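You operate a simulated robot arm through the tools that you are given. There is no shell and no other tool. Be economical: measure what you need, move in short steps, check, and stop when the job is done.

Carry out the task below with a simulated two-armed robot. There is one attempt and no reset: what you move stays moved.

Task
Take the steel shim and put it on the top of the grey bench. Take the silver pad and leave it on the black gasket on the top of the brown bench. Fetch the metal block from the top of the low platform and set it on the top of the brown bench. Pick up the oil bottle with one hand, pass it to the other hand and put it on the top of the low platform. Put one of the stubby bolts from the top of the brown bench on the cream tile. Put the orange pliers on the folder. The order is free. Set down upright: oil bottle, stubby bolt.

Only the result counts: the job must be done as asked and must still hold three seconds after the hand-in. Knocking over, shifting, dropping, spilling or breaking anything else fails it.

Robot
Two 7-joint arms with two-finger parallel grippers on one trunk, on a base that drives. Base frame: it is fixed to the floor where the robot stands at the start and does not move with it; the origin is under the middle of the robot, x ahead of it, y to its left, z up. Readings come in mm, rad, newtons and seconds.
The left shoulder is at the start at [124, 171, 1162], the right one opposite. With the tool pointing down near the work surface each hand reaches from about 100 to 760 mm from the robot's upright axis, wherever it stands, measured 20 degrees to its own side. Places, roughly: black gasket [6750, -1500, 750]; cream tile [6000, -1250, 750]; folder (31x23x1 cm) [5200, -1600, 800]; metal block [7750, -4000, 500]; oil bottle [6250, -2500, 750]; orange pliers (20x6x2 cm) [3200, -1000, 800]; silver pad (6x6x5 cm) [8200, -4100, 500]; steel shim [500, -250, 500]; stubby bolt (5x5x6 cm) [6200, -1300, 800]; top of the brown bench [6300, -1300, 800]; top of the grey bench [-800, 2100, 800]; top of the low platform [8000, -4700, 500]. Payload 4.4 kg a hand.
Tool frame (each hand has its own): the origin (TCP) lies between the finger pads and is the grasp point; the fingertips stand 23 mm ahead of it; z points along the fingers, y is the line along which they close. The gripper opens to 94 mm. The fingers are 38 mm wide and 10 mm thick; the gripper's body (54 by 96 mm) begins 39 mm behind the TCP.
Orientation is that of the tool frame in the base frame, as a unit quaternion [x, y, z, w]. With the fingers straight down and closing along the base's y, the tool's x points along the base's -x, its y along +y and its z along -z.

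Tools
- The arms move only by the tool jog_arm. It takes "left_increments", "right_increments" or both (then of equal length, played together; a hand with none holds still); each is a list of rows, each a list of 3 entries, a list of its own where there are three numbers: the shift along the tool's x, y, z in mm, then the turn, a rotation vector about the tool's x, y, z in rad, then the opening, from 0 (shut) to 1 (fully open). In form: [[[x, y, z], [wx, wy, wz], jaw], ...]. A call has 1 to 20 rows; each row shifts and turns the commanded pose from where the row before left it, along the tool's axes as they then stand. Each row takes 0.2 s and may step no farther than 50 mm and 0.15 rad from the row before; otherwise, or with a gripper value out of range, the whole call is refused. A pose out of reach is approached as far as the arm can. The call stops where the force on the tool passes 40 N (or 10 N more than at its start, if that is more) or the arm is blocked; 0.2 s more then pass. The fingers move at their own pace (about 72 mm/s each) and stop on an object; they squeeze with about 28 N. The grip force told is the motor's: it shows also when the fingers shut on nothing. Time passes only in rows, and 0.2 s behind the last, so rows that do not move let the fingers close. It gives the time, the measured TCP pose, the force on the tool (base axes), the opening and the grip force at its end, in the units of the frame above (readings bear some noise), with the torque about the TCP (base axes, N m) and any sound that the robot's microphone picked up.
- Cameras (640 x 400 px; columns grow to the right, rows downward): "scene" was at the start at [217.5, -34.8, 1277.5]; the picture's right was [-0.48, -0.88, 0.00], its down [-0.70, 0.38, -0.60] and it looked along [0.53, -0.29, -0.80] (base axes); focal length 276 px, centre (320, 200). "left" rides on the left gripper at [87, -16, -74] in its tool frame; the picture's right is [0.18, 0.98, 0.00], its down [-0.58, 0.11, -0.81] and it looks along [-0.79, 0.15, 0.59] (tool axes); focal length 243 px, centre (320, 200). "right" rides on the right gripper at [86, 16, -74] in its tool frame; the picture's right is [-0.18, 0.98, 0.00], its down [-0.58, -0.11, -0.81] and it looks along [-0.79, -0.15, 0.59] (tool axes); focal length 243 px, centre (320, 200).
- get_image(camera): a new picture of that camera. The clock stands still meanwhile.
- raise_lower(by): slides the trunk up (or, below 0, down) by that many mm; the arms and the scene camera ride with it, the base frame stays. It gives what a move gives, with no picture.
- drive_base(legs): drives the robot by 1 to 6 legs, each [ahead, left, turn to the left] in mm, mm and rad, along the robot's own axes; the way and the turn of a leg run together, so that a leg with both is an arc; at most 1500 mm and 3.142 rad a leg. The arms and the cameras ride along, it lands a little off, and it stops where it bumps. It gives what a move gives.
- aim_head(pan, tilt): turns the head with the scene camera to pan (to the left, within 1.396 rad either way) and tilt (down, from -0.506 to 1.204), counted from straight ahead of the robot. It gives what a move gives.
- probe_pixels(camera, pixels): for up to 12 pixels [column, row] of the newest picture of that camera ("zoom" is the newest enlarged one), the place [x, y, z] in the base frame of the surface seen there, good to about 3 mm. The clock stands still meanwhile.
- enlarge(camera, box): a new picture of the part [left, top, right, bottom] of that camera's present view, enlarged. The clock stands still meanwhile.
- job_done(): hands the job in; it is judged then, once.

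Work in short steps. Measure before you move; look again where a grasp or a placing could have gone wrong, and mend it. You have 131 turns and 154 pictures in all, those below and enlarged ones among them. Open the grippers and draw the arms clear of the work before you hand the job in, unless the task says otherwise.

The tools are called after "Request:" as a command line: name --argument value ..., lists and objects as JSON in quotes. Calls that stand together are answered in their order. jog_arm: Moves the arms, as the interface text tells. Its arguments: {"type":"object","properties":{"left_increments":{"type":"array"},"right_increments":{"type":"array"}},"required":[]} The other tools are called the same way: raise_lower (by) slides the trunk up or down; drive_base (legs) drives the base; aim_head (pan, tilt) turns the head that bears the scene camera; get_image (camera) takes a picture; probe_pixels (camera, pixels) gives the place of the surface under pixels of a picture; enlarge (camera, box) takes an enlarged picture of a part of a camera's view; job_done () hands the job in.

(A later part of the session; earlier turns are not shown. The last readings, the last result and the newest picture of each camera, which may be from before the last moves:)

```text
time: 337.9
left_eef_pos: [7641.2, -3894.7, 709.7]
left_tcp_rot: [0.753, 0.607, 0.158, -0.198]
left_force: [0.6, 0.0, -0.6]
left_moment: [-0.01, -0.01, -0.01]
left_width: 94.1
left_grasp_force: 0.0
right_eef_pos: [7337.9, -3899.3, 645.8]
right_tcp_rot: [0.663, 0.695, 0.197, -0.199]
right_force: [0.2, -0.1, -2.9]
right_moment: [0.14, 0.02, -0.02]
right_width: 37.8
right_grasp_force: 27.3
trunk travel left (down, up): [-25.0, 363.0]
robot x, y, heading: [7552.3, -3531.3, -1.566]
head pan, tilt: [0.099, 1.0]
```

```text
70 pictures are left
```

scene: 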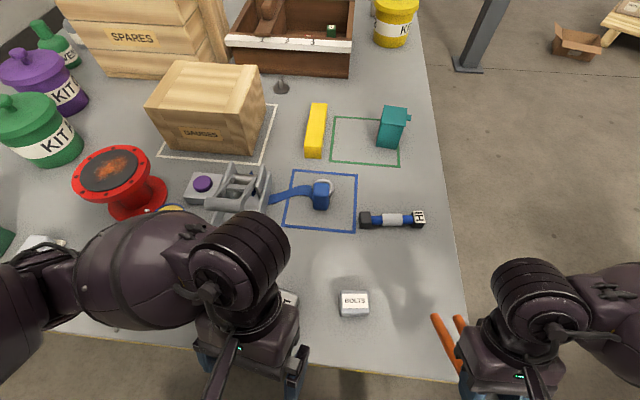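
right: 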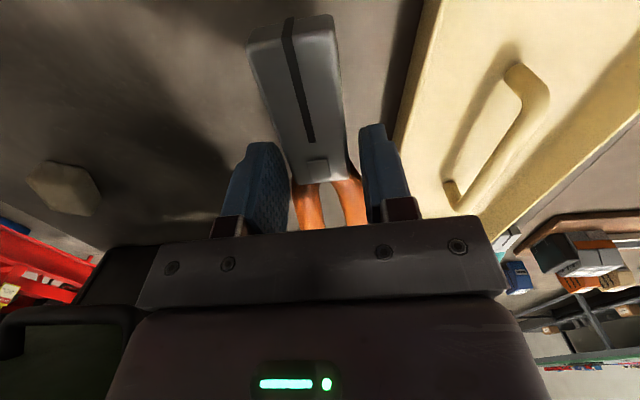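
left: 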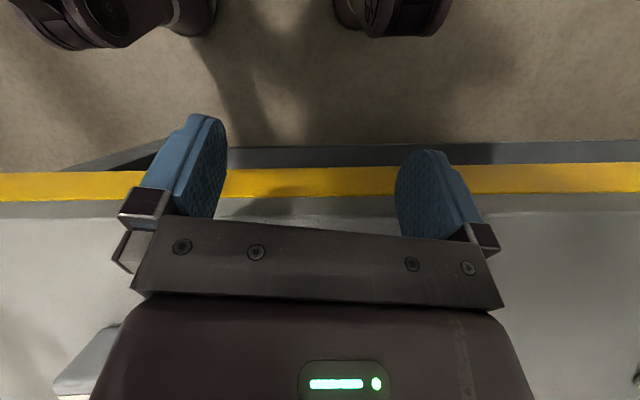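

The "35" block is still there behind the wrist. I level both hands in place (correcting the 0.5 rad pitch).

Request:
jog_arm --left_increments '[[[0, 0, 0], [-0.028, -0.125, 0.001], 1], [[0, 0, 0], [-0.028, -0.125, 0.001], 1], [[0, 0, 0], [-0.028, -0.125, 0.001], 1], [[0, 0, 0], [-0.029, -0.127, 0.001], 1], [[0, 0, 0], [0, 0, 0], 1]]' --right_increments '[[[0, 0, 0], [0, -0.141, 0.011], 0], [[0, 0, 0], [0, -0.141, 0.011], 0], [[0, 0, 0], [0, -0.141, 0.011], 0], [[0, 0, 0], [0, -0.141, 0.011], 0], [[0, 0, 0], [0, 0, 0], 0]]'

Request:
get_image --camera "left"

Request:
get_image --camera "scene"

```text
time: 339.1
left_eef_pos: [7605.2, -3928.9, 675.0]
left_tcp_rot: [0.78, 0.626, 0.0, 0.002]
left_force: [-1.3, 0.8, 0.4]
left_moment: [0.02, 0.02, -0.03]
left_width: 93.9
left_grasp_force: 0.0
left hand out of reach, approached as far as the arm can: row 1, 2, 3, 4
right_eef_pos: [7337.3, -3914.4, 592.3]
right_tcp_rot: [0.706, 0.708, 0.001, -0.002]
right_force: [-0.4, 0.0, -3.5]
right_moment: [0.17, 0.02, 0.02]
right_width: 37.5
right_grasp_force: 28.3
right hand out of reach, approached as far as the arm can: row 1, 2, 3, 4
trunk travel left (down, up): [-25.0, 363.0]
robot x, y, heading: [7552.3, -3529.3, -1.558]
head pan, tilt: [0.099, 1.0]
```

```text
69 pictures are left
```

left: 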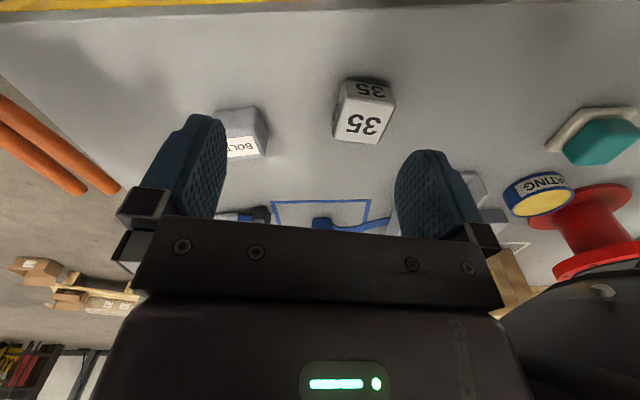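

```text
68 pictures are left
```

scene: 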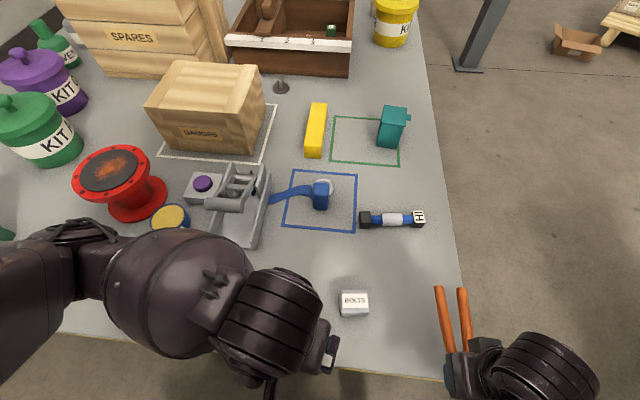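

Both hands are level and the "35" block is undisturbed in the left view at (365,105). I probe it from the left camera.

Request:
probe_pixels --camera "left" --pixels '[[345, 95], [393, 101], [380, 140], [336, 136], [364, 118], [365, 90]]'

```text
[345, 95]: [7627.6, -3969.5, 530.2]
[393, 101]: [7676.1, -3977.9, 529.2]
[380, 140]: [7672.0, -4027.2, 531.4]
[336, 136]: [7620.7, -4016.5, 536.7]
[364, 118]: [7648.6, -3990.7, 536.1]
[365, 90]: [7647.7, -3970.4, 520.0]
```

The centre is still (7649,-3998). I move the left hand over it and descend to z≈560 first.

Request:
jog_arm --left_increments '[[[-29, 29, 0], [0, 0, 0], 1], [[-29, 29, 0], [0, 0, 0], 1], [[0, 0, 40], [0, 0, 0], 1], [[0, 0, 40], [0, 0, 0], 1], [[0, 0, 30], [0, 0, 0], 1], [[0, 0, 0], [0, 0, 0], 1]]'

Request:
get_image --camera "left"

```text
time: 340.5
left_eef_pos: [7650.3, -3998.7, 563.1]
left_tcp_rot: [0.779, 0.627, -0.001, 0.001]
left_force: [-0.4, -0.4, 0.0]
left_moment: [-0.01, -0.02, -0.03]
left_width: 94.2
left_grasp_force: 0.0
right_eef_pos: [7337.1, -3913.6, 591.8]
right_tcp_rot: [0.707, 0.707, 0.002, -0.003]
right_force: [-0.4, 0.2, -2.8]
right_moment: [0.13, 0.01, 0.01]
right_width: 37.5
right_grasp_force: 28.2
trunk travel left (down, up): [-25.0, 363.0]
robot x, y, heading: [7550.6, -3530.2, -1.563]
head pan, tilt: [0.099, 1.0]
```

```text
67 pictures are left
```

left: 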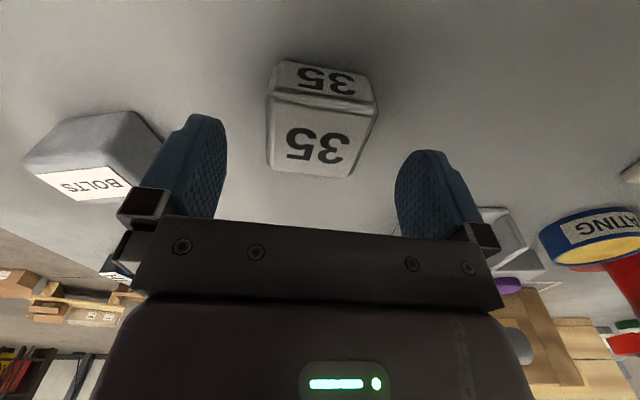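

Centred. I descend to 526, close, and lift 100 mm.

Request:
jog_arm --left_increments '[[[0, 0, 25], [0, 0, 0], 1], [[0, 0, 12], [0, 0, 0], 1], [[0, 0, 0], [0, 0, 0], 1], [[0, 0, 0], [0, 0, 0], 0], [[0, 0, 0], [0, 0, 0], 0], [[0, 0, 0], [0, 0, 0], 0], [[0, 0, 0], [0, 0, 0], 0], [[0, 0, -20], [0, 0, 0], 0], [[0, 0, -40], [0, 0, 0], 0], [[0, 0, -40], [0, 0, 0], 0], [[0, 0, 0], [0, 0, 0], 0]]'

Request:
get_image --camera "left"

```text
time: 342.9
left_eef_pos: [7650.8, -3997.5, 627.8]
left_tcp_rot: [0.78, 0.626, 0.0, 0.001]
left_force: [0.1, 0.3, -3.4]
left_moment: [0.02, 0.04, 0.03]
left_width: 55.7
left_grasp_force: 28.2
right_eef_pos: [7338.3, -3913.3, 590.5]
right_tcp_rot: [0.707, 0.707, 0.002, -0.003]
right_force: [0.0, 0.5, -2.4]
right_moment: [0.13, -0.05, 0.02]
right_width: 37.8
right_grasp_force: 28.4
trunk travel left (down, up): [-25.0, 363.0]
robot x, y, heading: [7553.1, -3531.4, -1.564]
head pan, tilt: [0.099, 1.0]
```

```text
66 pictures are left
```

left: 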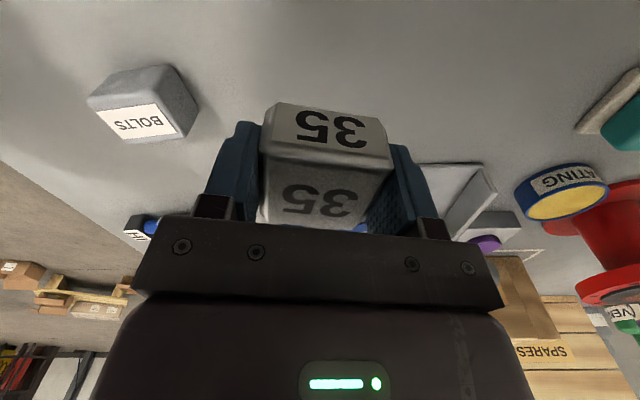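

The block is held (55.7 mm). I raise the trunk again and check that the hands stay level.

Request:
raise_lower --by 200

Request:
raise_lower --by 120

```text
time: 345.0
left_eef_pos: [7650.6, -3998.4, 826.0]
left_tcp_rot: [0.779, 0.627, 0.0, 0.001]
left_force: [-0.6, -1.0, -3.1]
left_moment: [0.0, 0.03, 0.02]
left_width: 55.8
left_grasp_force: 28.2
right_eef_pos: [7338.2, -3914.3, 790.2]
right_tcp_rot: [0.707, 0.707, 0.002, -0.003]
right_force: [-0.7, -0.6, -3.3]
right_moment: [0.12, 0.01, 0.02]
right_width: 37.7
right_grasp_force: 28.0
trunk travel left (down, up): [-225.0, 163.0]
robot x, y, heading: [7553.2, -3530.6, -1.562]
head pan, tilt: [0.099, 1.0]
```

```text
time: 346.5
left_eef_pos: [7649.7, -3998.5, 947.2]
left_tcp_rot: [0.779, 0.627, -0.001, 0.0]
left_force: [0.7, -0.3, -2.6]
left_moment: [0.0, 0.01, 0.04]
left_width: 55.8
left_grasp_force: 27.7
right_eef_pos: [7339.2, -3913.3, 910.7]
right_tcp_rot: [0.707, 0.707, 0.002, -0.003]
right_force: [0.1, 0.4, -2.6]
right_moment: [0.16, -0.02, 0.04]
right_width: 37.4
right_grasp_force: 27.9
trunk travel left (down, up): [-345.0, 43.0]
robot x, y, heading: [7551.7, -3533.1, -1.56]
head pan, tilt: [0.099, 1.0]
```

All level. I raise the hands a bit within reach, then strafe toward x≈6960 and go south past the platform's corner.

Request:
jog_arm --left_increments '[[[0, 0, -45], [0, 0, -0.1], 0], [[0, 0, -45], [0, 0, -0.1], 0], [[0, 0, -20], [0, 0, 0], 0], [[0, 0, 0], [0, 0, 0], 0]]' --right_increments '[[[-40, 0, -20], [0, 0, 0], 0], [[-20, 0, -40], [0, 0, 0], 0], [[0, 0, -45], [0, 0, 0], 0], [[0, 0, -45], [0, 0, 0], 0]]'

Request:
drive_base --legs '[[0, -590, 0], [1050, 0, 0], [0, 0, -1.571]]'

Request:
aim_head --pan -0.1 --tilt 0.45

Request:
get_image --camera "scene"

```text
time: 347.5
left_eef_pos: [7650.8, -3999.8, 1057.3]
left_tcp_rot: [0.713, 0.701, -0.001, 0.001]
left_force: [-0.2, 0.6, -2.8]
left_moment: [0.01, 0.0, 0.01]
left_width: 56.0
left_grasp_force: 28.0
right_eef_pos: [7339.5, -3974.4, 1060.5]
right_tcp_rot: [0.707, 0.707, 0.002, -0.003]
right_force: [-0.7, 0.2, -3.0]
right_moment: [0.15, 0.0, 0.01]
right_width: 37.6
right_grasp_force: 28.0
trunk travel left (down, up): [-345.0, 43.0]
robot x, y, heading: [7550.0, -3531.2, -1.56]
head pan, tilt: [0.099, 1.0]
```

```text
time: 359.5
left_eef_pos: [6931.5, -5061.9, 1055.6]
left_tcp_rot: [0.799, 0.601, 0.0, 0.002]
left_force: [-0.8, 0.6, -2.1]
left_moment: [-0.04, -0.03, 0.01]
left_width: 55.8
left_grasp_force: 28.4
right_eef_pos: [6636.2, -4956.9, 1059.8]
right_tcp_rot: [0.795, 0.606, 0.002, -0.003]
right_force: [-0.8, 0.0, -3.0]
right_moment: [0.14, -0.07, 0.03]
right_width: 31.6
right_grasp_force: 27.7
trunk travel left (down, up): [-345.0, 43.0]
robot x, y, heading: [6960.3, -4587.6, -1.828]
head pan, tilt: [0.099, 1.0]
stopped in leg 3: the robot was blocked; the commanded pose is now the measured one
```

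```text
time: 360.4
left_eef_pos: [6932.2, -5062.6, 1057.0]
left_tcp_rot: [0.8, 0.6, 0.0, 0.001]
left_force: [0.0, -0.2, -3.2]
left_moment: [-0.01, 0.01, -0.01]
left_width: 55.8
left_grasp_force: 28.3
right_eef_pos: [6637.6, -4958.2, 1060.9]
right_tcp_rot: [0.794, 0.607, 0.002, -0.002]
right_force: [0.6, 0.0, -2.1]
right_moment: [0.1, -0.05, -0.02]
right_width: 31.5
right_grasp_force: 28.3
trunk travel left (down, up): [-345.0, 43.0]
robot x, y, heading: [6962.1, -4586.7, -1.829]
head pan, tilt: [-0.099, 0.45]
```

```text
65 pictures are left
```

scene: 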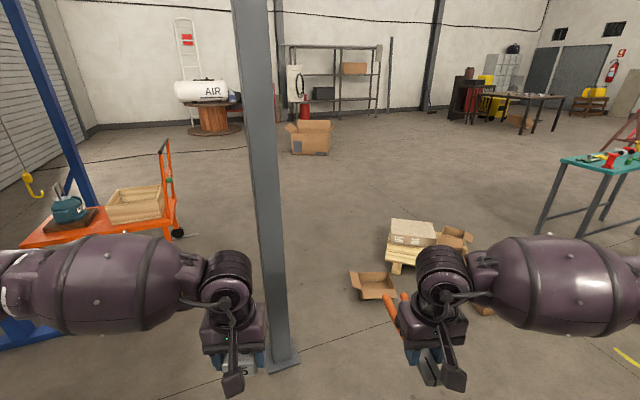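

Another post stands just ahead of the left hand. I back off north and then turn.

Request:
probe_pixels --camera "scene" --pixels '[[280, 365], [255, 150], [375, 290], [410, 265], [450, 245], [400, 300], [400, 230]]'

Request:
drive_base --legs '[[-250, 0, 0], [0, 0, -1.31]]'

Request:
aim_head --pan -0.2 --tilt 0.45

Request:
get_image --camera "scene"

```text
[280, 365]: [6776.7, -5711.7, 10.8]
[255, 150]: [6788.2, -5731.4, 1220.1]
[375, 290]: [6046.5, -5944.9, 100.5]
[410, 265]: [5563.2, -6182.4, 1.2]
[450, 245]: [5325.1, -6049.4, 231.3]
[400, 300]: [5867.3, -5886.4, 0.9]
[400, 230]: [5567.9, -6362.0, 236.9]
```

```text
time: 362.4
left_eef_pos: [6934.5, -4820.4, 1055.2]
left_tcp_rot: [0.799, 0.602, 0.0, 0.001]
left_force: [-0.2, 0.6, -2.3]
left_moment: [0.0, -0.01, 0.0]
left_width: 55.9
left_grasp_force: 28.2
right_eef_pos: [6638.9, -4716.9, 1060.2]
right_tcp_rot: [0.794, 0.608, 0.002, -0.004]
right_force: [-1.0, 0.8, -2.5]
right_moment: [0.18, -0.05, -0.04]
right_width: 31.8
right_grasp_force: 28.1
trunk travel left (down, up): [-345.0, 43.0]
robot x, y, heading: [6962.6, -4342.4, -1.827]
head pan, tilt: [-0.099, 0.45]
stopped in leg 1: the robot was blocked; the commanded pose is now the measured one
```

```text
time: 363.1
left_eef_pos: [6935.0, -4820.2, 1056.2]
left_tcp_rot: [0.799, 0.602, 0.0, 0.001]
left_force: [1.0, -0.7, -3.7]
left_moment: [0.01, 0.02, -0.03]
left_width: 56.0
left_grasp_force: 28.0
right_eef_pos: [6639.9, -4716.3, 1062.1]
right_tcp_rot: [0.794, 0.608, 0.002, -0.002]
right_force: [0.2, -0.2, -2.5]
right_moment: [0.16, -0.06, 0.01]
right_width: 31.8
right_grasp_force: 27.9
trunk travel left (down, up): [-345.0, 43.0]
robot x, y, heading: [6956.4, -4347.0, -1.823]
head pan, tilt: [-0.201, 0.45]
```

```text
64 pictures are left
```

scene: 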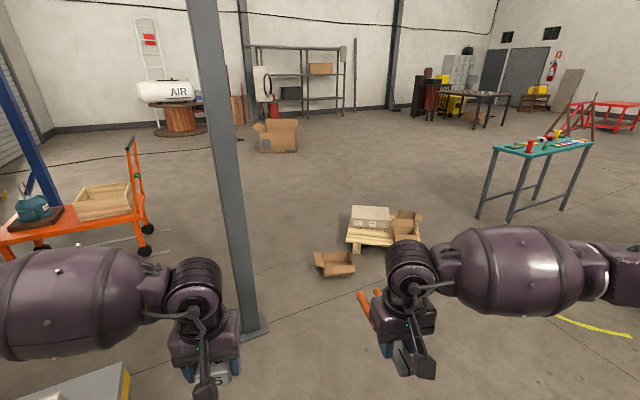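

The post is far away; it was the base corner near the platform edge (its corner radius is about 430 mm). I move farther from the platform to the south-west before turning.

Request:
drive_base --legs '[[280, -60, 0], [120, -400, 0], [0, 0, -1.316]]'

Request:
aim_head --pan -0.6 --tilt 0.4

Request:
get_image --camera "scene"

```text
time: 372.0
left_eef_pos: [5943.0, -4710.4, 1057.6]
left_tcp_rot: [1.0, -0.011, -0.001, 0.001]
left_force: [-0.5, -0.1, -2.5]
left_moment: [0.0, 0.02, -0.01]
left_width: 55.8
left_grasp_force: 27.6
right_eef_pos: [5968.0, -4398.7, 1060.7]
right_tcp_rot: [1.0, -0.004, 0.004, -0.001]
right_force: [0.1, 0.0, -3.3]
right_moment: [-0.01, -0.14, 0.04]
right_width: 31.9
right_grasp_force: 28.0
trunk travel left (down, up): [-345.0, 43.0]
robot x, y, heading: [6412.8, -4615.2, -3.142]
head pan, tilt: [-0.201, 0.45]
```

```text
time: 372.9
left_eef_pos: [5943.1, -4710.7, 1056.0]
left_tcp_rot: [1.0, -0.011, -0.001, 0.001]
left_force: [-0.3, -0.9, -3.1]
left_moment: [-0.02, 0.0, 0.02]
left_width: 55.7
left_grasp_force: 28.4
right_eef_pos: [5968.3, -4399.1, 1061.4]
right_tcp_rot: [1.0, -0.003, 0.003, -0.001]
right_force: [-0.5, 0.0, -1.8]
right_moment: [0.0, -0.14, 0.0]
right_width: 31.6
right_grasp_force: 27.6
trunk travel left (down, up): [-345.0, 43.0]
robot x, y, heading: [6413.0, -4618.6, -3.137]
head pan, tilt: [-0.6, 0.4]
```

```text
63 pictures are left
```

scene: 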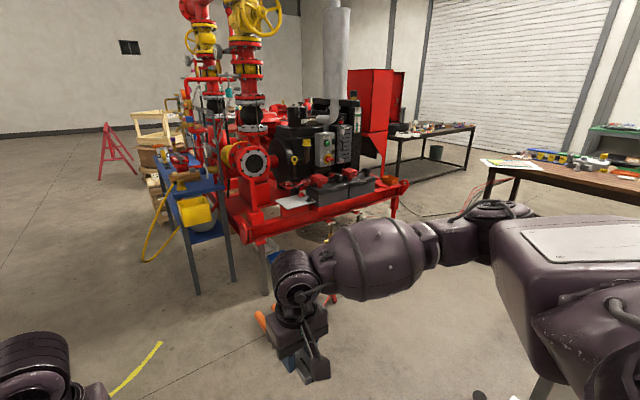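

Now clear. I probe the skid and blue cart's extents to set the lane north.

Request:
probe_pixels --camera "scene" --pixels '[[258, 240], [405, 183], [266, 290], [197, 290], [394, 210], [325, 325], [330, 240], [490, 190], [455, 215], [135, 360]]'

Request:
drive_base --legs '[[700, 0, 0], [0, 0, -1.571]]'

Request:
aim_head --pan 0.0 --tilt 0.4

Request:
get_image --camera "scene"

```text
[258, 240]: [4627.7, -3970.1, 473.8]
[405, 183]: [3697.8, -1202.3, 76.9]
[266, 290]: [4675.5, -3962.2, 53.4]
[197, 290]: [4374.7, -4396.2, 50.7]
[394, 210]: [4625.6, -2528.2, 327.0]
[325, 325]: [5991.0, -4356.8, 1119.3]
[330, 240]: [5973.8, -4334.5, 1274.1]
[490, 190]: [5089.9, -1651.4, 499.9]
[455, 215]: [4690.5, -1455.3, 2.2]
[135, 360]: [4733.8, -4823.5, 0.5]
```

```text
time: 380.6
left_eef_pos: [5619.1, -4144.6, 1055.6]
left_tcp_rot: [-0.695, 0.719, 0.001, 0.0]
left_force: [-0.2, 0.2, -3.1]
left_moment: [-0.01, -0.02, -0.01]
left_width: 55.8
left_grasp_force: 28.3
right_eef_pos: [5930.8, -4173.6, 1060.1]
right_tcp_rot: [-0.7, 0.714, -0.003, -0.002]
right_force: [-0.3, 0.2, -3.3]
right_moment: [-0.14, -0.03, 0.02]
right_width: 31.6
right_grasp_force: 27.9
trunk travel left (down, up): [-345.0, 43.0]
robot x, y, heading: [5706.5, -4613.2, 1.557]
head pan, tilt: [-0.6, 0.4]
```

```text
time: 381.6
left_eef_pos: [5618.5, -4144.6, 1056.4]
left_tcp_rot: [-0.695, 0.719, 0.002, 0.0]
left_force: [0.5, 0.5, -2.9]
left_moment: [0.0, -0.01, -0.02]
left_width: 56.0
left_grasp_force: 28.1
right_eef_pos: [5930.5, -4173.9, 1061.2]
right_tcp_rot: [-0.701, 0.713, -0.003, -0.002]
right_force: [0.0, 0.0, -2.8]
right_moment: [-0.17, 0.01, 0.01]
right_width: 31.4
right_grasp_force: 27.7
trunk travel left (down, up): [-345.0, 43.0]
robot x, y, heading: [5710.0, -4613.3, 1.564]
head pan, tilt: [0.0, 0.4]
```

```text
62 pictures are left
```

scene: 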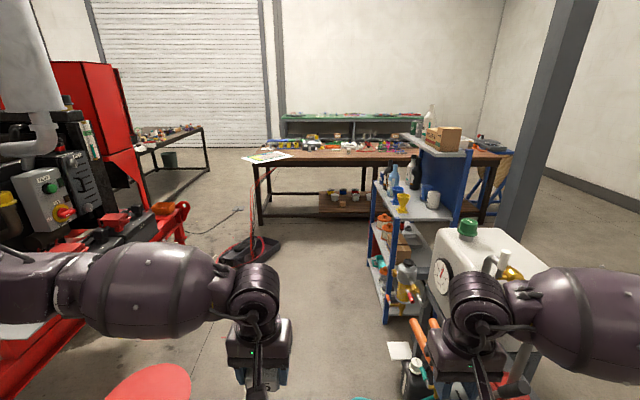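

I probe the stool, jug, hose and mat edges to find the safe lane.

Request:
probe_pixels --camera "scene" --pixels '[[150, 385], [190, 385], [400, 350], [395, 365], [365, 397], [390, 315], [375, 270], [255, 262], [278, 245], [405, 310], [430, 290], [370, 190]]'

Request:
enlarge --camera "scene" --box '[350, 100, 480, 260]'

```text
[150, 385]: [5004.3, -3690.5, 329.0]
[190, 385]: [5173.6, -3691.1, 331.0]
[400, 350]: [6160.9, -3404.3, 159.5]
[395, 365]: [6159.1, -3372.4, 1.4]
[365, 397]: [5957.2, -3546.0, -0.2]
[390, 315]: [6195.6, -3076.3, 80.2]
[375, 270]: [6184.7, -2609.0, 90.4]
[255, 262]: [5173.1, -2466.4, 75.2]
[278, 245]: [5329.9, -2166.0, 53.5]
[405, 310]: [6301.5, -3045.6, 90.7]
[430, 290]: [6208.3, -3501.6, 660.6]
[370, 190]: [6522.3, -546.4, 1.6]
```

```text
2.50 times, centred on (415, 180) of scene
```

zoom: 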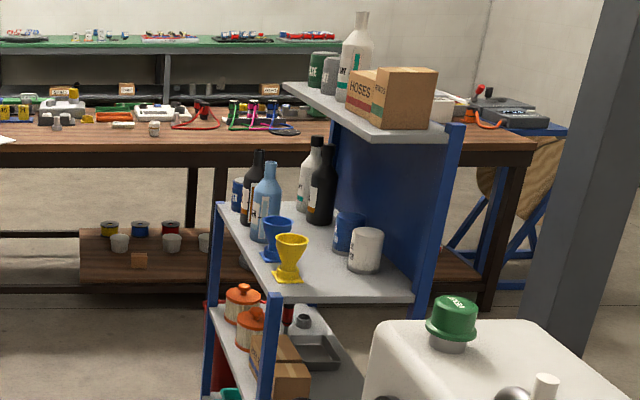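

Lane x 5200–5950 is free; I drive north at x≈5560 to y≈-2600, keeping clear of the cart, then on to the bench.

Request:
drive_base --legs '[[0, 150, 0.007], [1300, 0, 0], [900, 0, 0]]'

Request:
aim_head --pan 0.3 --tilt 0.65

Request:
get_image --camera "scene"

```text
time: 394.0
left_eef_pos: [5459.2, -1953.5, 1057.1]
left_tcp_rot: [-0.7, 0.714, 0.0, -0.001]
left_force: [0.6, -0.2, -3.4]
left_moment: [-0.03, -0.01, 0.01]
left_width: 55.6
left_grasp_force: 28.4
right_eef_pos: [5772.1, -1978.9, 1061.0]
right_tcp_rot: [-0.705, 0.709, -0.003, -0.001]
right_force: [-0.2, 0.2, -3.6]
right_moment: [-0.21, 0.01, 0.0]
right_width: 31.7
right_grasp_force: 27.7
trunk travel left (down, up): [-345.0, 43.0]
robot x, y, heading: [5555.1, -2422.5, 1.575]
head pan, tilt: [0.0, 0.4]
```

```text
time: 394.8
left_eef_pos: [5462.1, -1953.2, 1055.8]
left_tcp_rot: [-0.7, 0.715, 0.0, 0.0]
left_force: [-0.7, 0.3, -3.1]
left_moment: [-0.01, 0.0, 0.01]
left_width: 55.7
left_grasp_force: 27.6
right_eef_pos: [5772.5, -1978.1, 1061.9]
right_tcp_rot: [-0.705, 0.709, -0.003, -0.001]
right_force: [-0.1, -0.2, -3.1]
right_moment: [-0.16, 0.01, 0.03]
right_width: 31.7
right_grasp_force: 28.1
trunk travel left (down, up): [-345.0, 43.0]
robot x, y, heading: [5555.2, -2426.1, 1.57]
head pan, tilt: [0.3, 0.649]
```

```text
60 pictures are left
```

scene: 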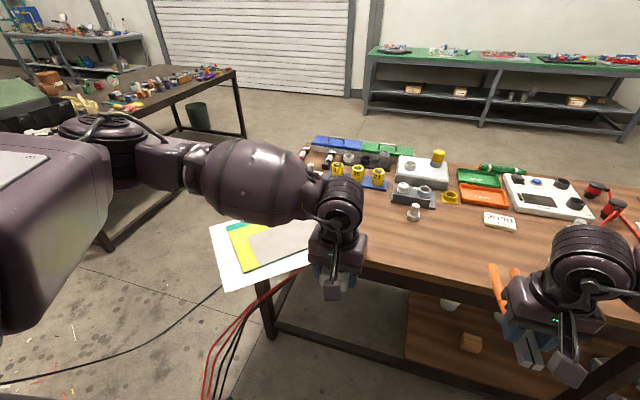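

I move up to the bench at about (5660,-2060) and set the block on the free area near (5575,-1570).

Request:
drive_base --legs '[[360, -105, 0]]'

Request:
get_image --camera "left"

```text
time: 397.1
left_eef_pos: [5565.1, -1593.0, 1055.4]
left_tcp_rot: [-0.699, 0.715, 0.001, -0.001]
left_force: [-0.2, 0.3, -2.1]
left_moment: [-0.02, -0.03, 0.0]
left_width: 56.1
left_grasp_force: 27.4
right_eef_pos: [5875.9, -1618.9, 1060.3]
right_tcp_rot: [-0.705, 0.709, -0.003, -0.002]
right_force: [1.1, 0.5, -4.0]
right_moment: [-0.17, -0.01, 0.0]
right_width: 31.5
right_grasp_force: 27.5
trunk travel left (down, up): [-345.0, 43.0]
robot x, y, heading: [5657.5, -2056.7, 1.572]
head pan, tilt: [0.3, 0.649]
```

```text
59 pictures are left
```

left: 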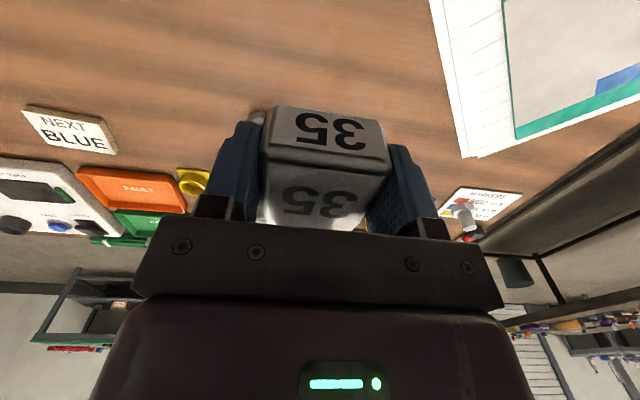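

Clear bench beneath. I shift slightly inward and descend to z≈829.

Request:
jog_arm --left_increments '[[[-28, -10, 30], [0, 0, 0], 0], [[0, 0, 45], [0, 0, 0], 0], [[0, 0, 45], [0, 0, 0], 0], [[0, 0, 45], [0, 0, 0], 0], [[0, 0, 40], [0, 0, 0], 0], [[0, 0, 15], [0, 0, 0], 0], [[0, 0, 4], [0, 0, 0], 0], [[0, 0, 3], [0, 0, 0], 0], [[0, 0, 0], [0, 0, 0], 0]]'

```text
time: 399.1
left_eef_pos: [5575.3, -1566.1, 830.2]
left_tcp_rot: [-0.699, 0.715, 0.001, -0.001]
left_force: [-0.1, 0.5, -1.7]
left_moment: [0.0, -0.03, -0.02]
left_width: 55.5
left_grasp_force: 28.1
right_eef_pos: [5876.3, -1618.6, 1060.2]
right_tcp_rot: [-0.705, 0.709, -0.004, -0.001]
right_force: [0.7, -0.5, -2.2]
right_moment: [-0.18, 0.02, 0.01]
right_width: 31.6
right_grasp_force: 27.6
trunk travel left (down, up): [-345.0, 43.0]
robot x, y, heading: [5662.8, -2064.4, 1.57]
head pan, tilt: [0.3, 0.649]
```

No contact yet; I step down 2 mm at a time, then release and rise.

Request:
jog_arm --left_increments '[[[0, 0, 2], [0, 0, 0], 0], [[0, 0, 2], [0, 0, 0], 0], [[0, 0, 1], [0, 0, 0], 0], [[0, 0, 0], [0, 0, 0], 0]]'

```text
time: 400.1
left_eef_pos: [5574.8, -1564.5, 827.4]
left_tcp_rot: [-0.7, 0.714, 0.001, 0.001]
left_force: [-6.2, -1.2, 24.3]
left_moment: [-0.23, 0.03, -0.02]
left_width: 55.7
left_grasp_force: 27.7
right_eef_pos: [5876.7, -1619.5, 1060.4]
right_tcp_rot: [-0.705, 0.709, -0.002, -0.001]
right_force: [0.6, -0.4, -2.5]
right_moment: [-0.14, 0.02, -0.01]
right_width: 31.6
right_grasp_force: 28.1
trunk travel left (down, up): [-345.0, 43.0]
robot x, y, heading: [5660.3, -2058.5, 1.575]
head pan, tilt: [0.3, 0.649]
```

Contact at 24 N. I ease up 1 mm, open and rise.

Request:
jog_arm --left_increments '[[[0, 0, -1], [0, 0, 0], 0], [[0, 0, 0], [0, 0, 0], 1], [[0, 0, 0], [0, 0, 0], 1], [[0, 0, 0], [0, 0, 0], 1], [[0, 0, -20], [0, 0, 0], 1], [[0, 0, -45], [0, 0, 0], 1], [[0, 0, -45], [0, 0, 0], 1], [[0, 0, -45], [0, 0, 0], 1], [[0, 0, -45], [0, 0, 0], 1], [[0, 0, -30], [0, 0, 0], 1], [[0, 0, 0], [0, 0, 0], 1]]'

Request:
get_image --camera "left"

Request:
get_image --camera "right"

```text
time: 402.5
left_eef_pos: [5575.8, -1567.1, 1056.0]
left_tcp_rot: [-0.7, 0.715, 0.001, 0.0]
left_force: [-0.1, 0.1, -0.4]
left_moment: [-0.01, -0.01, -0.01]
left_width: 93.8
left_grasp_force: 0.0
right_eef_pos: [5876.3, -1619.2, 1061.3]
right_tcp_rot: [-0.705, 0.709, -0.003, -0.002]
right_force: [0.6, 0.0, -3.1]
right_moment: [-0.19, -0.02, 0.04]
right_width: 31.8
right_grasp_force: 27.9
trunk travel left (down, up): [-345.0, 43.0]
robot x, y, heading: [5657.3, -2061.1, 1.571]
head pan, tilt: [0.3, 0.649]
```

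```text
58 pictures are left
```

left: 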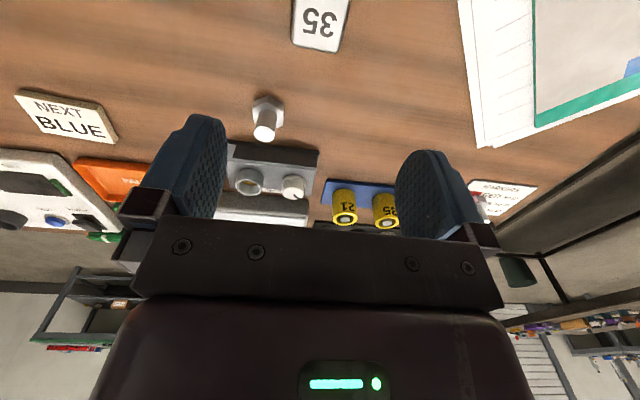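

```text
57 pictures are left
```

right: 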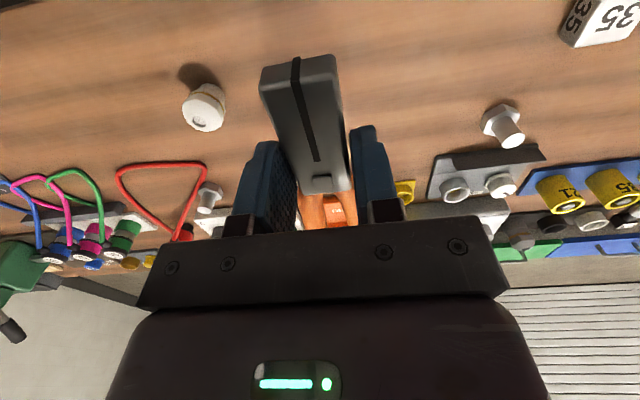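

The block stands on the bench. The folder is out of the right hand's reach here, so I set the pliers down on a free spot (5745,-1560) and re-grasp with the left hand.

Request:
jog_arm --left_increments '[[[0, 40, 0], [0, 0, 0], 1], [[0, 40, 0], [0, 0, 0], 1], [[0, 0, 0], [0, 0, 0], 1], [[0, 0, 0], [0, 0, 0], 1], [[0, 0, 0], [0, 0, 0], 1], [[0, 0, 0], [0, 0, 0], 1], [[0, 0, 0], [0, 0, 0], 1], [[0, 0, 0], [0, 0, 0], 1], [[0, 0, 0], [0, 0, 0], 1], [[0, 0, 0], [0, 0, 0], 1]]' --right_increments '[[[0, 0, 0], [0, 0, 0], 0], [[0, 0, 0], [0, 0, 0], 0], [[-15, 33, 0], [0, 0, 0], 0], [[-15, 33, 0], [0, 0, 0], 0], [[-15, 33, 0], [0, 0, 0], 0], [[-14, 32, 0], [0, 0, 0], 0], [[0, 0, 45], [0, 0, 0], 0], [[0, 0, 45], [0, 0, 0], 0], [[0, 0, 45], [0, 0, 0], 0], [[0, 0, 0], [0, 0, 0], 0]]'

Request:
aim_head --pan -0.05 --tilt 0.75

Request:
get_image --camera "scene"

```text
time: 404.7
left_eef_pos: [5495.2, -1563.6, 1055.5]
left_tcp_rot: [-0.7, 0.714, 0.002, 0.0]
left_force: [-0.2, -0.1, -0.4]
left_moment: [0.02, 0.01, -0.01]
left_width: 94.1
left_grasp_force: 0.0
right_eef_pos: [5745.9, -1558.7, 923.6]
right_tcp_rot: [-0.706, 0.709, -0.003, -0.002]
right_force: [0.3, -0.1, -2.4]
right_moment: [-0.17, -0.01, -0.01]
right_width: 31.6
right_grasp_force: 27.5
trunk travel left (down, up): [-345.0, 43.0]
robot x, y, heading: [5661.1, -2061.7, 1.57]
head pan, tilt: [0.3, 0.649]
```

```text
time: 405.6
left_eef_pos: [5496.0, -1564.9, 1054.6]
left_tcp_rot: [-0.7, 0.714, 0.001, 0.001]
left_force: [0.8, -0.7, -0.1]
left_moment: [0.0, 0.02, 0.01]
left_width: 94.1
left_grasp_force: 0.1
right_eef_pos: [5746.9, -1560.0, 924.6]
right_tcp_rot: [-0.705, 0.709, -0.003, -0.002]
right_force: [-0.8, -0.2, -2.7]
right_moment: [-0.17, 0.01, -0.02]
right_width: 31.8
right_grasp_force: 27.8
trunk travel left (down, up): [-345.0, 43.0]
robot x, y, heading: [5659.1, -2062.6, 1.572]
head pan, tilt: [-0.051, 0.75]
```

```text
56 pictures are left
```

scene: 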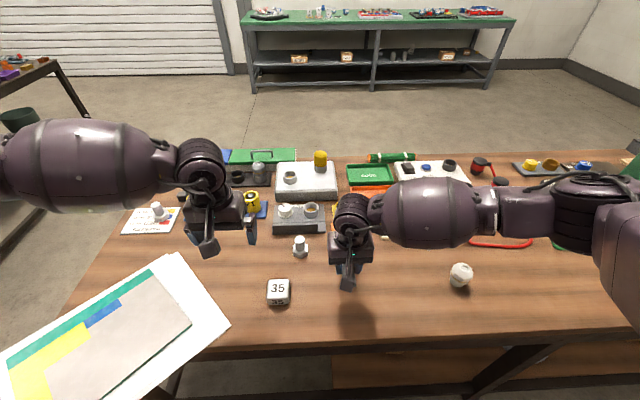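

The spot is free. I lower the pliers to contact, and probe the folder corners from this better view.

Request:
probe_pixels --camera "scene" --pixels '[[148, 271], [190, 322], [60, 397], [12, 360], [110, 330], [92, 400], [165, 262], [225, 325], [100, 290]]'

Request:
jog_arm --right_increments '[[[0, 0, 40], [0, 0, 0], 0], [[0, 0, 40], [0, 0, 0], 0], [[0, 0, 10], [0, 0, 0], 0], [[0, 0, 4], [0, 0, 0], 0], [[0, 0, 3], [0, 0, 0], 0], [[0, 0, 2], [0, 0, 0], 0], [[0, 0, 0], [0, 0, 0], 0]]'

```text
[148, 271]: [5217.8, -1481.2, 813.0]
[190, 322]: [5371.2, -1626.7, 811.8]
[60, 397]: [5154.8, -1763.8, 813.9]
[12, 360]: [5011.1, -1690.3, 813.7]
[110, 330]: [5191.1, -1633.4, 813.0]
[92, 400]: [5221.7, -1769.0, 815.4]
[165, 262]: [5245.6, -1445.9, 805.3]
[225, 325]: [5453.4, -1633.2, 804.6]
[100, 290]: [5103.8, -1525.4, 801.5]
```

```text
time: 407.2
left_eef_pos: [5495.6, -1563.6, 1055.3]
left_tcp_rot: [-0.7, 0.715, 0.001, 0.0]
left_force: [-0.1, 0.1, -0.3]
left_moment: [0.03, -0.02, 0.01]
left_width: 94.1
left_grasp_force: 0.0
right_eef_pos: [5745.5, -1559.4, 826.3]
right_tcp_rot: [-0.705, 0.709, -0.003, -0.001]
right_force: [0.4, 2.4, 4.4]
right_moment: [0.91, 0.01, -0.03]
right_width: 31.7
right_grasp_force: 27.8
trunk travel left (down, up): [-345.0, 43.0]
robot x, y, heading: [5663.1, -2059.3, 1.573]
head pan, tilt: [-0.051, 0.75]
```

Contact begins at the handles. I ease down 2 mm more, open, rise and move the right hand aside.

Request:
jog_arm --right_increments '[[[0, 0, 2], [0, 0, 0], 0], [[0, 0, 1], [0, 0, 0], 0], [[0, 0, 0], [0, 0, 0], 0.5], [[0, 0, 0], [0, 0, 0], 0.8], [[0, 0, 0], [0, 0, 0], 0.8], [[0, 0, -20], [0, 0, 0], 0.8], [[0, 0, -45], [0, 0, 0], 0.8], [[0, 0, -45], [0, 0, 0], 0.8], [[0, 0, -45], [0, 0, 0], 0.8], [[0, 0, -45], [0, 0, 0], 0.8], [[0, -45, -35], [0, 0, 0], 0.8], [[0, -45, 0], [0, 0, 0], 0.8], [[0, -45, 0], [0, 0, 0], 0.8], [[0, -45, 0], [0, 0, 0], 0.8], [[0, -45, 0], [0, 0, 0], 0.8], [[0, 0, 0], [0, 0, 0], 0.8]]'

Request:
enlarge --camera "scene" --box '[260, 200, 460, 330]'

Request:
probe_pixels --camera "zoom" --pixels '[[320, 200]]'

```text
refused: row 11 steps farther than a row can; nothing moved
```

```text
3.08 times, centred on (360, 265) of scene
```

zoom: 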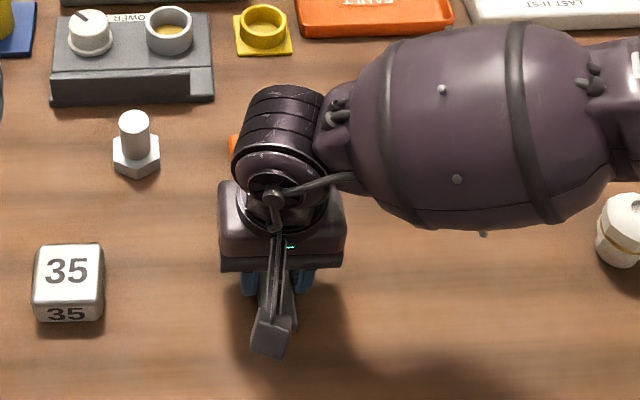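

```text
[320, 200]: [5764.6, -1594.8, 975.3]
```

One row was too long. I repeat it with valid steps.

Request:
jog_arm --right_increments '[[[0, 0, 2], [0, 0, 0], 0], [[0, 0, 1], [0, 0, 0], 0], [[0, 0, 0], [0, 0, 0], 0.5], [[0, 0, 0], [0, 0, 0], 0.8], [[0, 0, 0], [0, 0, 0], 0.8], [[0, 0, -20], [0, 0, 0], 0.8], [[0, 0, -45], [0, 0, 0], 0.8], [[0, 0, -45], [0, 0, 0], 0.8], [[0, 0, -45], [0, 0, 0], 0.8], [[0, 0, -45], [0, 0, 0], 0.8], [[0, 0, -35], [0, 0, 0], 0.8], [[0, -45, 0], [0, 0, 0], 0.8], [[0, -45, 0], [0, 0, 0], 0.8], [[0, -45, 0], [0, 0, 0], 0.8], [[0, -45, 0], [0, 0, 0], 0.8], [[0, -45, 0], [0, 0, 0], 0.8], [[0, 0, 0], [0, 0, 0], 0.8]]'

Request:
enlarge --camera "scene" --box '[260, 200, 460, 330]'

```text
time: 410.8
left_eef_pos: [5493.5, -1564.7, 1054.9]
left_tcp_rot: [-0.7, 0.714, 0.0, -0.001]
left_force: [-0.4, 0.0, -0.7]
left_moment: [-0.02, 0.02, -0.01]
left_width: 94.1
left_grasp_force: 0.0
right_eef_pos: [5969.1, -1560.2, 1059.1]
right_tcp_rot: [-0.706, 0.709, -0.003, -0.002]
right_force: [-0.5, -0.5, -0.3]
right_moment: [-0.03, -0.01, 0.0]
right_width: 75.1
right_grasp_force: 0.1
trunk travel left (down, up): [-345.0, 43.0]
robot x, y, heading: [5659.6, -2062.6, 1.572]
head pan, tilt: [-0.051, 0.75]
```

```text
3.08 times, centred on (360, 265) of scene
```

zoom: 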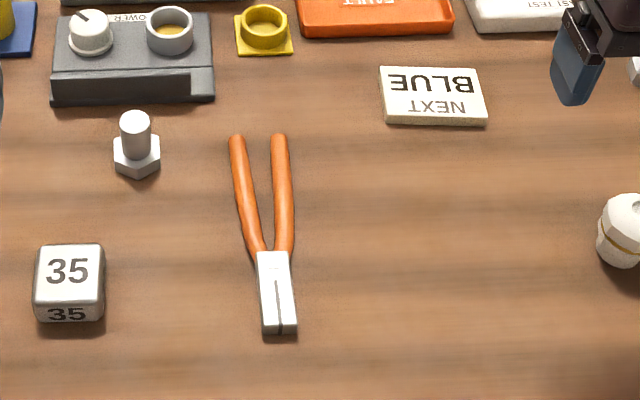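

The pliers lie flat. I probe the pliers, bolt and tile in this zoom.

Request:
probe_pixels --camera "zoom" --pixels '[[275, 262], [278, 320], [237, 142], [280, 142], [136, 122], [136, 150], [122, 160], [155, 155], [432, 95], [385, 68], [482, 118], [388, 120]]'

```text
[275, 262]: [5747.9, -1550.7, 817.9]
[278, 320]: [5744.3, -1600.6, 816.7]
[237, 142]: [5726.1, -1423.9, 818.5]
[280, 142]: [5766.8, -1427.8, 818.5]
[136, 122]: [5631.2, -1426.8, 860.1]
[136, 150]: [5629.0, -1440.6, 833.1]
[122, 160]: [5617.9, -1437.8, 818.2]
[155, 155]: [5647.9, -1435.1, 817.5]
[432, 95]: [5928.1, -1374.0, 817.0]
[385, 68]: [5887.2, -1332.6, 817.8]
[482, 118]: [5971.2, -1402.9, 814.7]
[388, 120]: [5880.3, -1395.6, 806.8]
```

I bring the left hand over the pivot (5747,-1545) and descend with the jaws at 0.6.

Request:
jog_arm --left_increments '[[[-5, -45, 0], [0, 0, 0], 0.6], [[-5, -45, 0], [0, 0, 0], 0.6], [[-5, -45, 0], [0, 0, 0], 0.6], [[-5, -45, 0], [0, 0, 0], 0.6], [[0, -45, 0], [0, 0, 0], 0.6], [[0, -27, 0], [0, 0, 0], 0.6], [[0, 0, 45], [0, 0, 0], 0.6], [[0, 0, 45], [0, 0, 0], 0.6], [[0, 0, 45], [0, 0, 0], 0.6], [[0, 0, 45], [0, 0, 0], 0.6], [[0, 0, 25], [0, 0, 0], 0.6], [[0, 0, 0], [0, 0, 0], 0.6]]'

Request:
get_image --camera "left"

```text
time: 413.4
left_eef_pos: [5745.9, -1548.9, 851.2]
left_tcp_rot: [-0.699, 0.715, 0.001, 0.0]
left_force: [0.4, -0.7, -0.4]
left_moment: [-0.01, 0.0, 0.0]
left_width: 56.6
left_grasp_force: 0.2
right_eef_pos: [5972.1, -1560.7, 1058.3]
right_tcp_rot: [-0.705, 0.709, -0.004, -0.002]
right_force: [0.5, -0.2, -0.1]
right_moment: [0.0, -0.02, -0.01]
right_width: 75.3
right_grasp_force: 0.0
trunk travel left (down, up): [-345.0, 43.0]
robot x, y, heading: [5659.6, -2060.5, 1.573]
head pan, tilt: [-0.051, 0.75]
```

```text
53 pictures are left
```

left: 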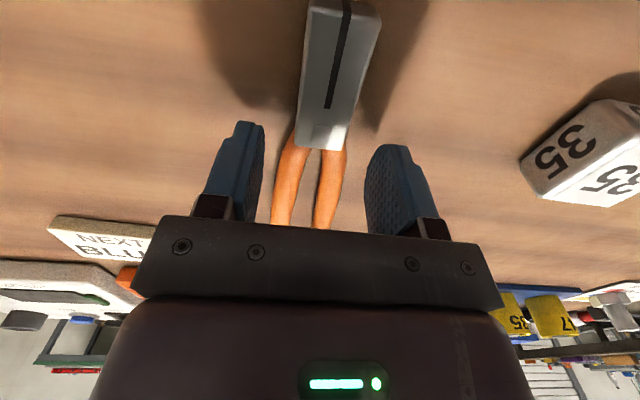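

Aligned. I descend 27 mm, close and lift.

Request:
jog_arm --left_increments '[[[0, 0, 20], [0, 0, 0], 0.6], [[0, 0, 7], [0, 0, 0], 0.6], [[0, 0, 0], [0, 0, 0], 0], [[0, 0, 0], [0, 0, 0], 0], [[0, 0, 0], [0, 0, 0], 0], [[0, 0, 0], [0, 0, 0], 0], [[0, 0, -20], [0, 0, 0], 0], [[0, 0, -45], [0, 0, 0], 0], [[0, 0, -45], [0, 0, 0], 0], [[0, 0, 0], [0, 0, 0], 0]]'

```text
time: 415.6
left_eef_pos: [5746.6, -1549.2, 934.1]
left_tcp_rot: [-0.7, 0.714, 0.001, 0.0]
left_force: [-0.6, -0.6, -3.2]
left_moment: [-0.11, 0.02, 0.04]
left_width: 39.5
left_grasp_force: 27.4
right_eef_pos: [5971.8, -1558.7, 1058.6]
right_tcp_rot: [-0.706, 0.709, -0.003, -0.003]
right_force: [-0.6, 0.4, 0.3]
right_moment: [-0.01, 0.0, -0.01]
right_width: 75.2
right_grasp_force: 0.0
trunk travel left (down, up): [-345.0, 43.0]
robot x, y, heading: [5660.2, -2061.4, 1.574]
head pan, tilt: [-0.051, 0.75]
```

Held. I carry the pliers over the folder at z≈934 and rotate them to the folder's long axis.

Request:
jog_arm --left_increments '[[[9.4, 45.8, 0], [0, 0, 0], 0], [[9.4, 45.8, 0], [0, 0, 0], 0], [[9.4, 45.8, 0], [0, 0, 0], 0], [[9.4, 45.8, 0], [0, 0, 0], 0], [[9.4, 45.8, 0], [0, 0, 0], 0], [[9.4, 45.8, 0], [0, 0, 0], 0], [[9.4, 45.8, 0], [0, 0, 0], 0], [[9.4, 45.8, 0], [0, 0, 0], 0], [[9.4, 45.8, 0], [0, 0, 0], 0], [[9.4, 45.8, 0], [0, 0, 0], 0], [[9.4, 45.8, 0], [0, 0, 0], 0], [[9.4, 45.8, 0], [0, 0, 0], 0], [[0, 0, 0], [0, 0, 0.129], 0], [[0, 0, 0], [0, 0, 0.129], 0], [[0, 0, 0], [0, 0, 0.129], 0], [[0, 0, 0], [0, 0, 0.129], 0], [[0, 0, 0], [0, 0, 0.129], 0], [[0, 0, 0], [0, 0, 0.128], 0], [[0, 0, 0], [0, 0, 0], 0]]'

Request:
get_image --camera "left"

Request:
aim_head --pan 0.6 --tilt 0.8

Request:
get_image --camera "scene"

```text
time: 419.6
left_eef_pos: [5214.8, -1654.9, 924.1]
left_tcp_rot: [-0.439, 0.898, -0.011, 0.013]
left_force: [-0.3, 0.1, -3.0]
left_moment: [-0.08, 0.04, 0.01]
left_width: 38.9
left_grasp_force: 28.2
left hand out of reach, approached as far as the arm can: row 17, 18
right_eef_pos: [5968.4, -1561.3, 1060.6]
right_tcp_rot: [-0.706, 0.709, -0.002, -0.001]
right_force: [-0.7, -0.5, -0.4]
right_moment: [-0.02, -0.02, 0.04]
right_width: 75.2
right_grasp_force: 0.0
trunk travel left (down, up): [-345.0, 43.0]
robot x, y, heading: [5662.1, -2064.1, 1.576]
head pan, tilt: [-0.051, 0.75]
```

```text
52 pictures are left
```

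left: 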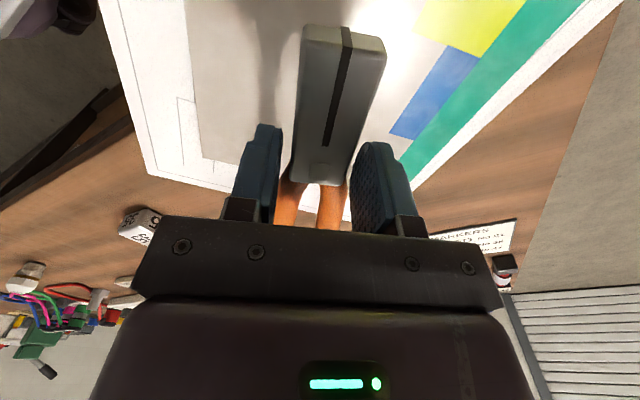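

```text
time: 420.6
left_eef_pos: [5216.2, -1653.3, 924.0]
left_tcp_rot: [-0.438, 0.899, -0.012, 0.013]
left_force: [0.4, -0.3, -2.5]
left_moment: [-0.13, 0.1, 0.01]
left_width: 39.4
left_grasp_force: 27.6
right_eef_pos: [5970.1, -1560.1, 1058.4]
right_tcp_rot: [-0.705, 0.709, -0.003, -0.002]
right_force: [0.5, 0.0, -0.6]
right_moment: [0.03, 0.04, -0.02]
right_width: 75.2
right_grasp_force: 0.0
trunk travel left (down, up): [-345.0, 43.0]
robot x, y, heading: [5662.0, -2060.7, 1.575]
head pan, tilt: [0.6, 0.799]
```

```text
51 pictures are left
```

scene: 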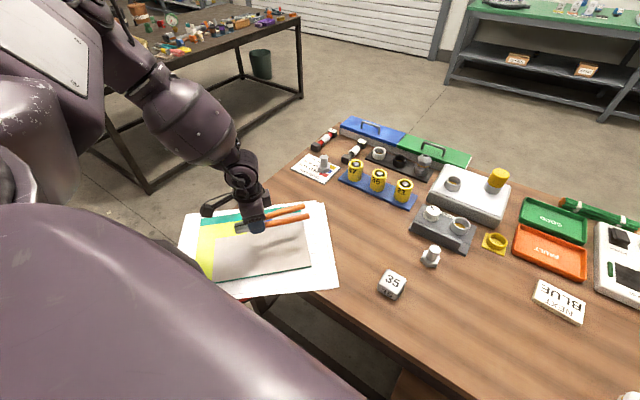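

The pliers are over the folder with the handle ends near its inner edge. I shift 12 mm along the axis and lower to contact (≈837).

Request:
jog_arm --left_increments '[[[12, 0, 20], [0, 0, 0], 0], [[0, 0, 30], [0, 0, 0], 0], [[0, 0, 20], [0, 0, 0], 0], [[0, 0, 6], [0, 0, 0], 0], [[0, 0, 4], [0, 0, 0], 0], [[0, 0, 3], [0, 0, 0], 0], [[0, 0, 0], [0, 0, 0], 0]]'

Request:
enlarge --camera "scene" --box '[170, 170, 350, 310]'

```text
time: 422.2
left_eef_pos: [5210.0, -1662.1, 839.6]
left_tcp_rot: [-0.421, 0.907, -0.003, 0.003]
left_force: [0.8, -0.1, -3.1]
left_moment: [-0.08, 0.09, -0.01]
left_width: 39.1
left_grasp_force: 28.0
right_eef_pos: [5970.5, -1560.0, 1058.7]
right_tcp_rot: [-0.705, 0.709, -0.004, -0.002]
right_force: [1.2, 0.3, 0.3]
right_moment: [0.01, -0.01, 0.02]
right_width: 75.2
right_grasp_force: 0.1
trunk travel left (down, up): [-345.0, 43.0]
robot x, y, heading: [5659.8, -2060.1, 1.572]
head pan, tilt: [0.6, 0.799]
```

```text
2.86 times, centred on (260, 240) of scene
```

zoom: 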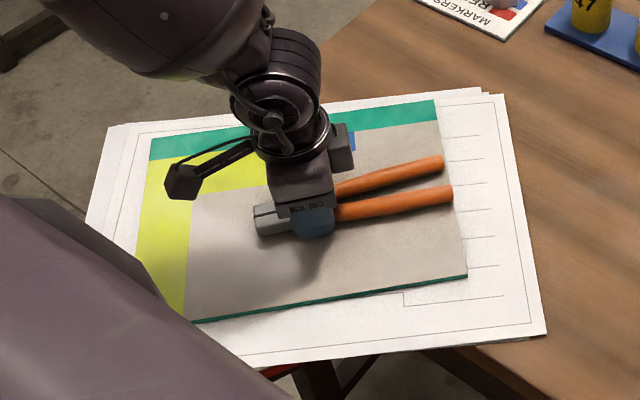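

The pliers lie fully over the board. I ease down the last millimetres.

Request:
jog_arm --left_increments '[[[0, 0, 1.5], [0, 0, 0], 0], [[0, 0, 1.5], [0, 0, 0], 0], [[0, 0, 0], [0, 0, 0], 0]]'

```text
time: 423.0
left_eef_pos: [5210.7, -1663.0, 837.7]
left_tcp_rot: [-0.421, 0.907, -0.003, 0.004]
left_force: [-0.2, 0.6, 1.7]
left_moment: [-0.25, 0.35, 0.03]
left_width: 39.0
left_grasp_force: 27.8
right_eef_pos: [5971.1, -1560.6, 1059.4]
right_tcp_rot: [-0.705, 0.709, -0.003, -0.002]
right_force: [0.0, 0.7, 0.9]
right_moment: [0.02, 0.0, 0.02]
right_width: 75.1
right_grasp_force: 0.0
trunk travel left (down, up): [-345.0, 43.0]
robot x, y, heading: [5664.1, -2064.0, 1.577]
head pan, tilt: [0.6, 0.799]
```

It touches. I release, rise, unwind the wrist and retreat to the right.

Request:
jog_arm --left_increments '[[[0, 0, 0], [0, 0, 0], 0.3], [[0, 0, 0], [0, 0, 0], 0.7], [[0, 0, 0], [0, 0, 0], 0.7], [[0, 0, -15], [0, 0, 0], 0.7], [[0, 0, -40], [0, 0, 0], 0.7], [[0, 0, -45], [0, 0, 0], 0.7], [[-40, 0, -10], [0, 0, -0.13], 0.7], [[-40, 0, 0], [0, 0, -0.13], 0.7], [[0, -45, 0], [0, 0, -0.13], 0.7], [[0, -45, 0], [0, 0, -0.13], 0.7], [[0, -45, 0], [0, 0, -0.13], 0.7], [[0, -45, 0], [0, 0, -0.13], 0.7], [[0, 0, 0], [0, 0, 0], 0.7]]'

Request:
enlarge --camera "scene" --box '[170, 170, 350, 310]'

```text
time: 425.8
left_eef_pos: [5429.7, -1640.7, 948.7]
left_tcp_rot: [0.735, -0.678, 0.004, -0.003]
left_force: [0.1, -0.3, 0.1]
left_moment: [0.05, -0.01, 0.02]
left_width: 66.0
left_grasp_force: 0.0
right_eef_pos: [5970.8, -1561.5, 1059.1]
right_tcp_rot: [-0.705, 0.709, -0.003, -0.002]
right_force: [-0.1, -0.3, 0.5]
right_moment: [0.03, -0.01, 0.01]
right_width: 75.4
right_grasp_force: 0.1
trunk travel left (down, up): [-345.0, 43.0]
robot x, y, heading: [5657.7, -2063.3, 1.574]
head pan, tilt: [0.6, 0.799]
```

```text
2.86 times, centred on (260, 240) of scene
```

zoom: 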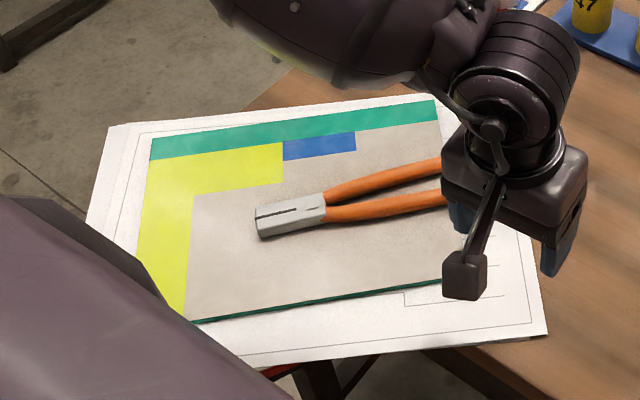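

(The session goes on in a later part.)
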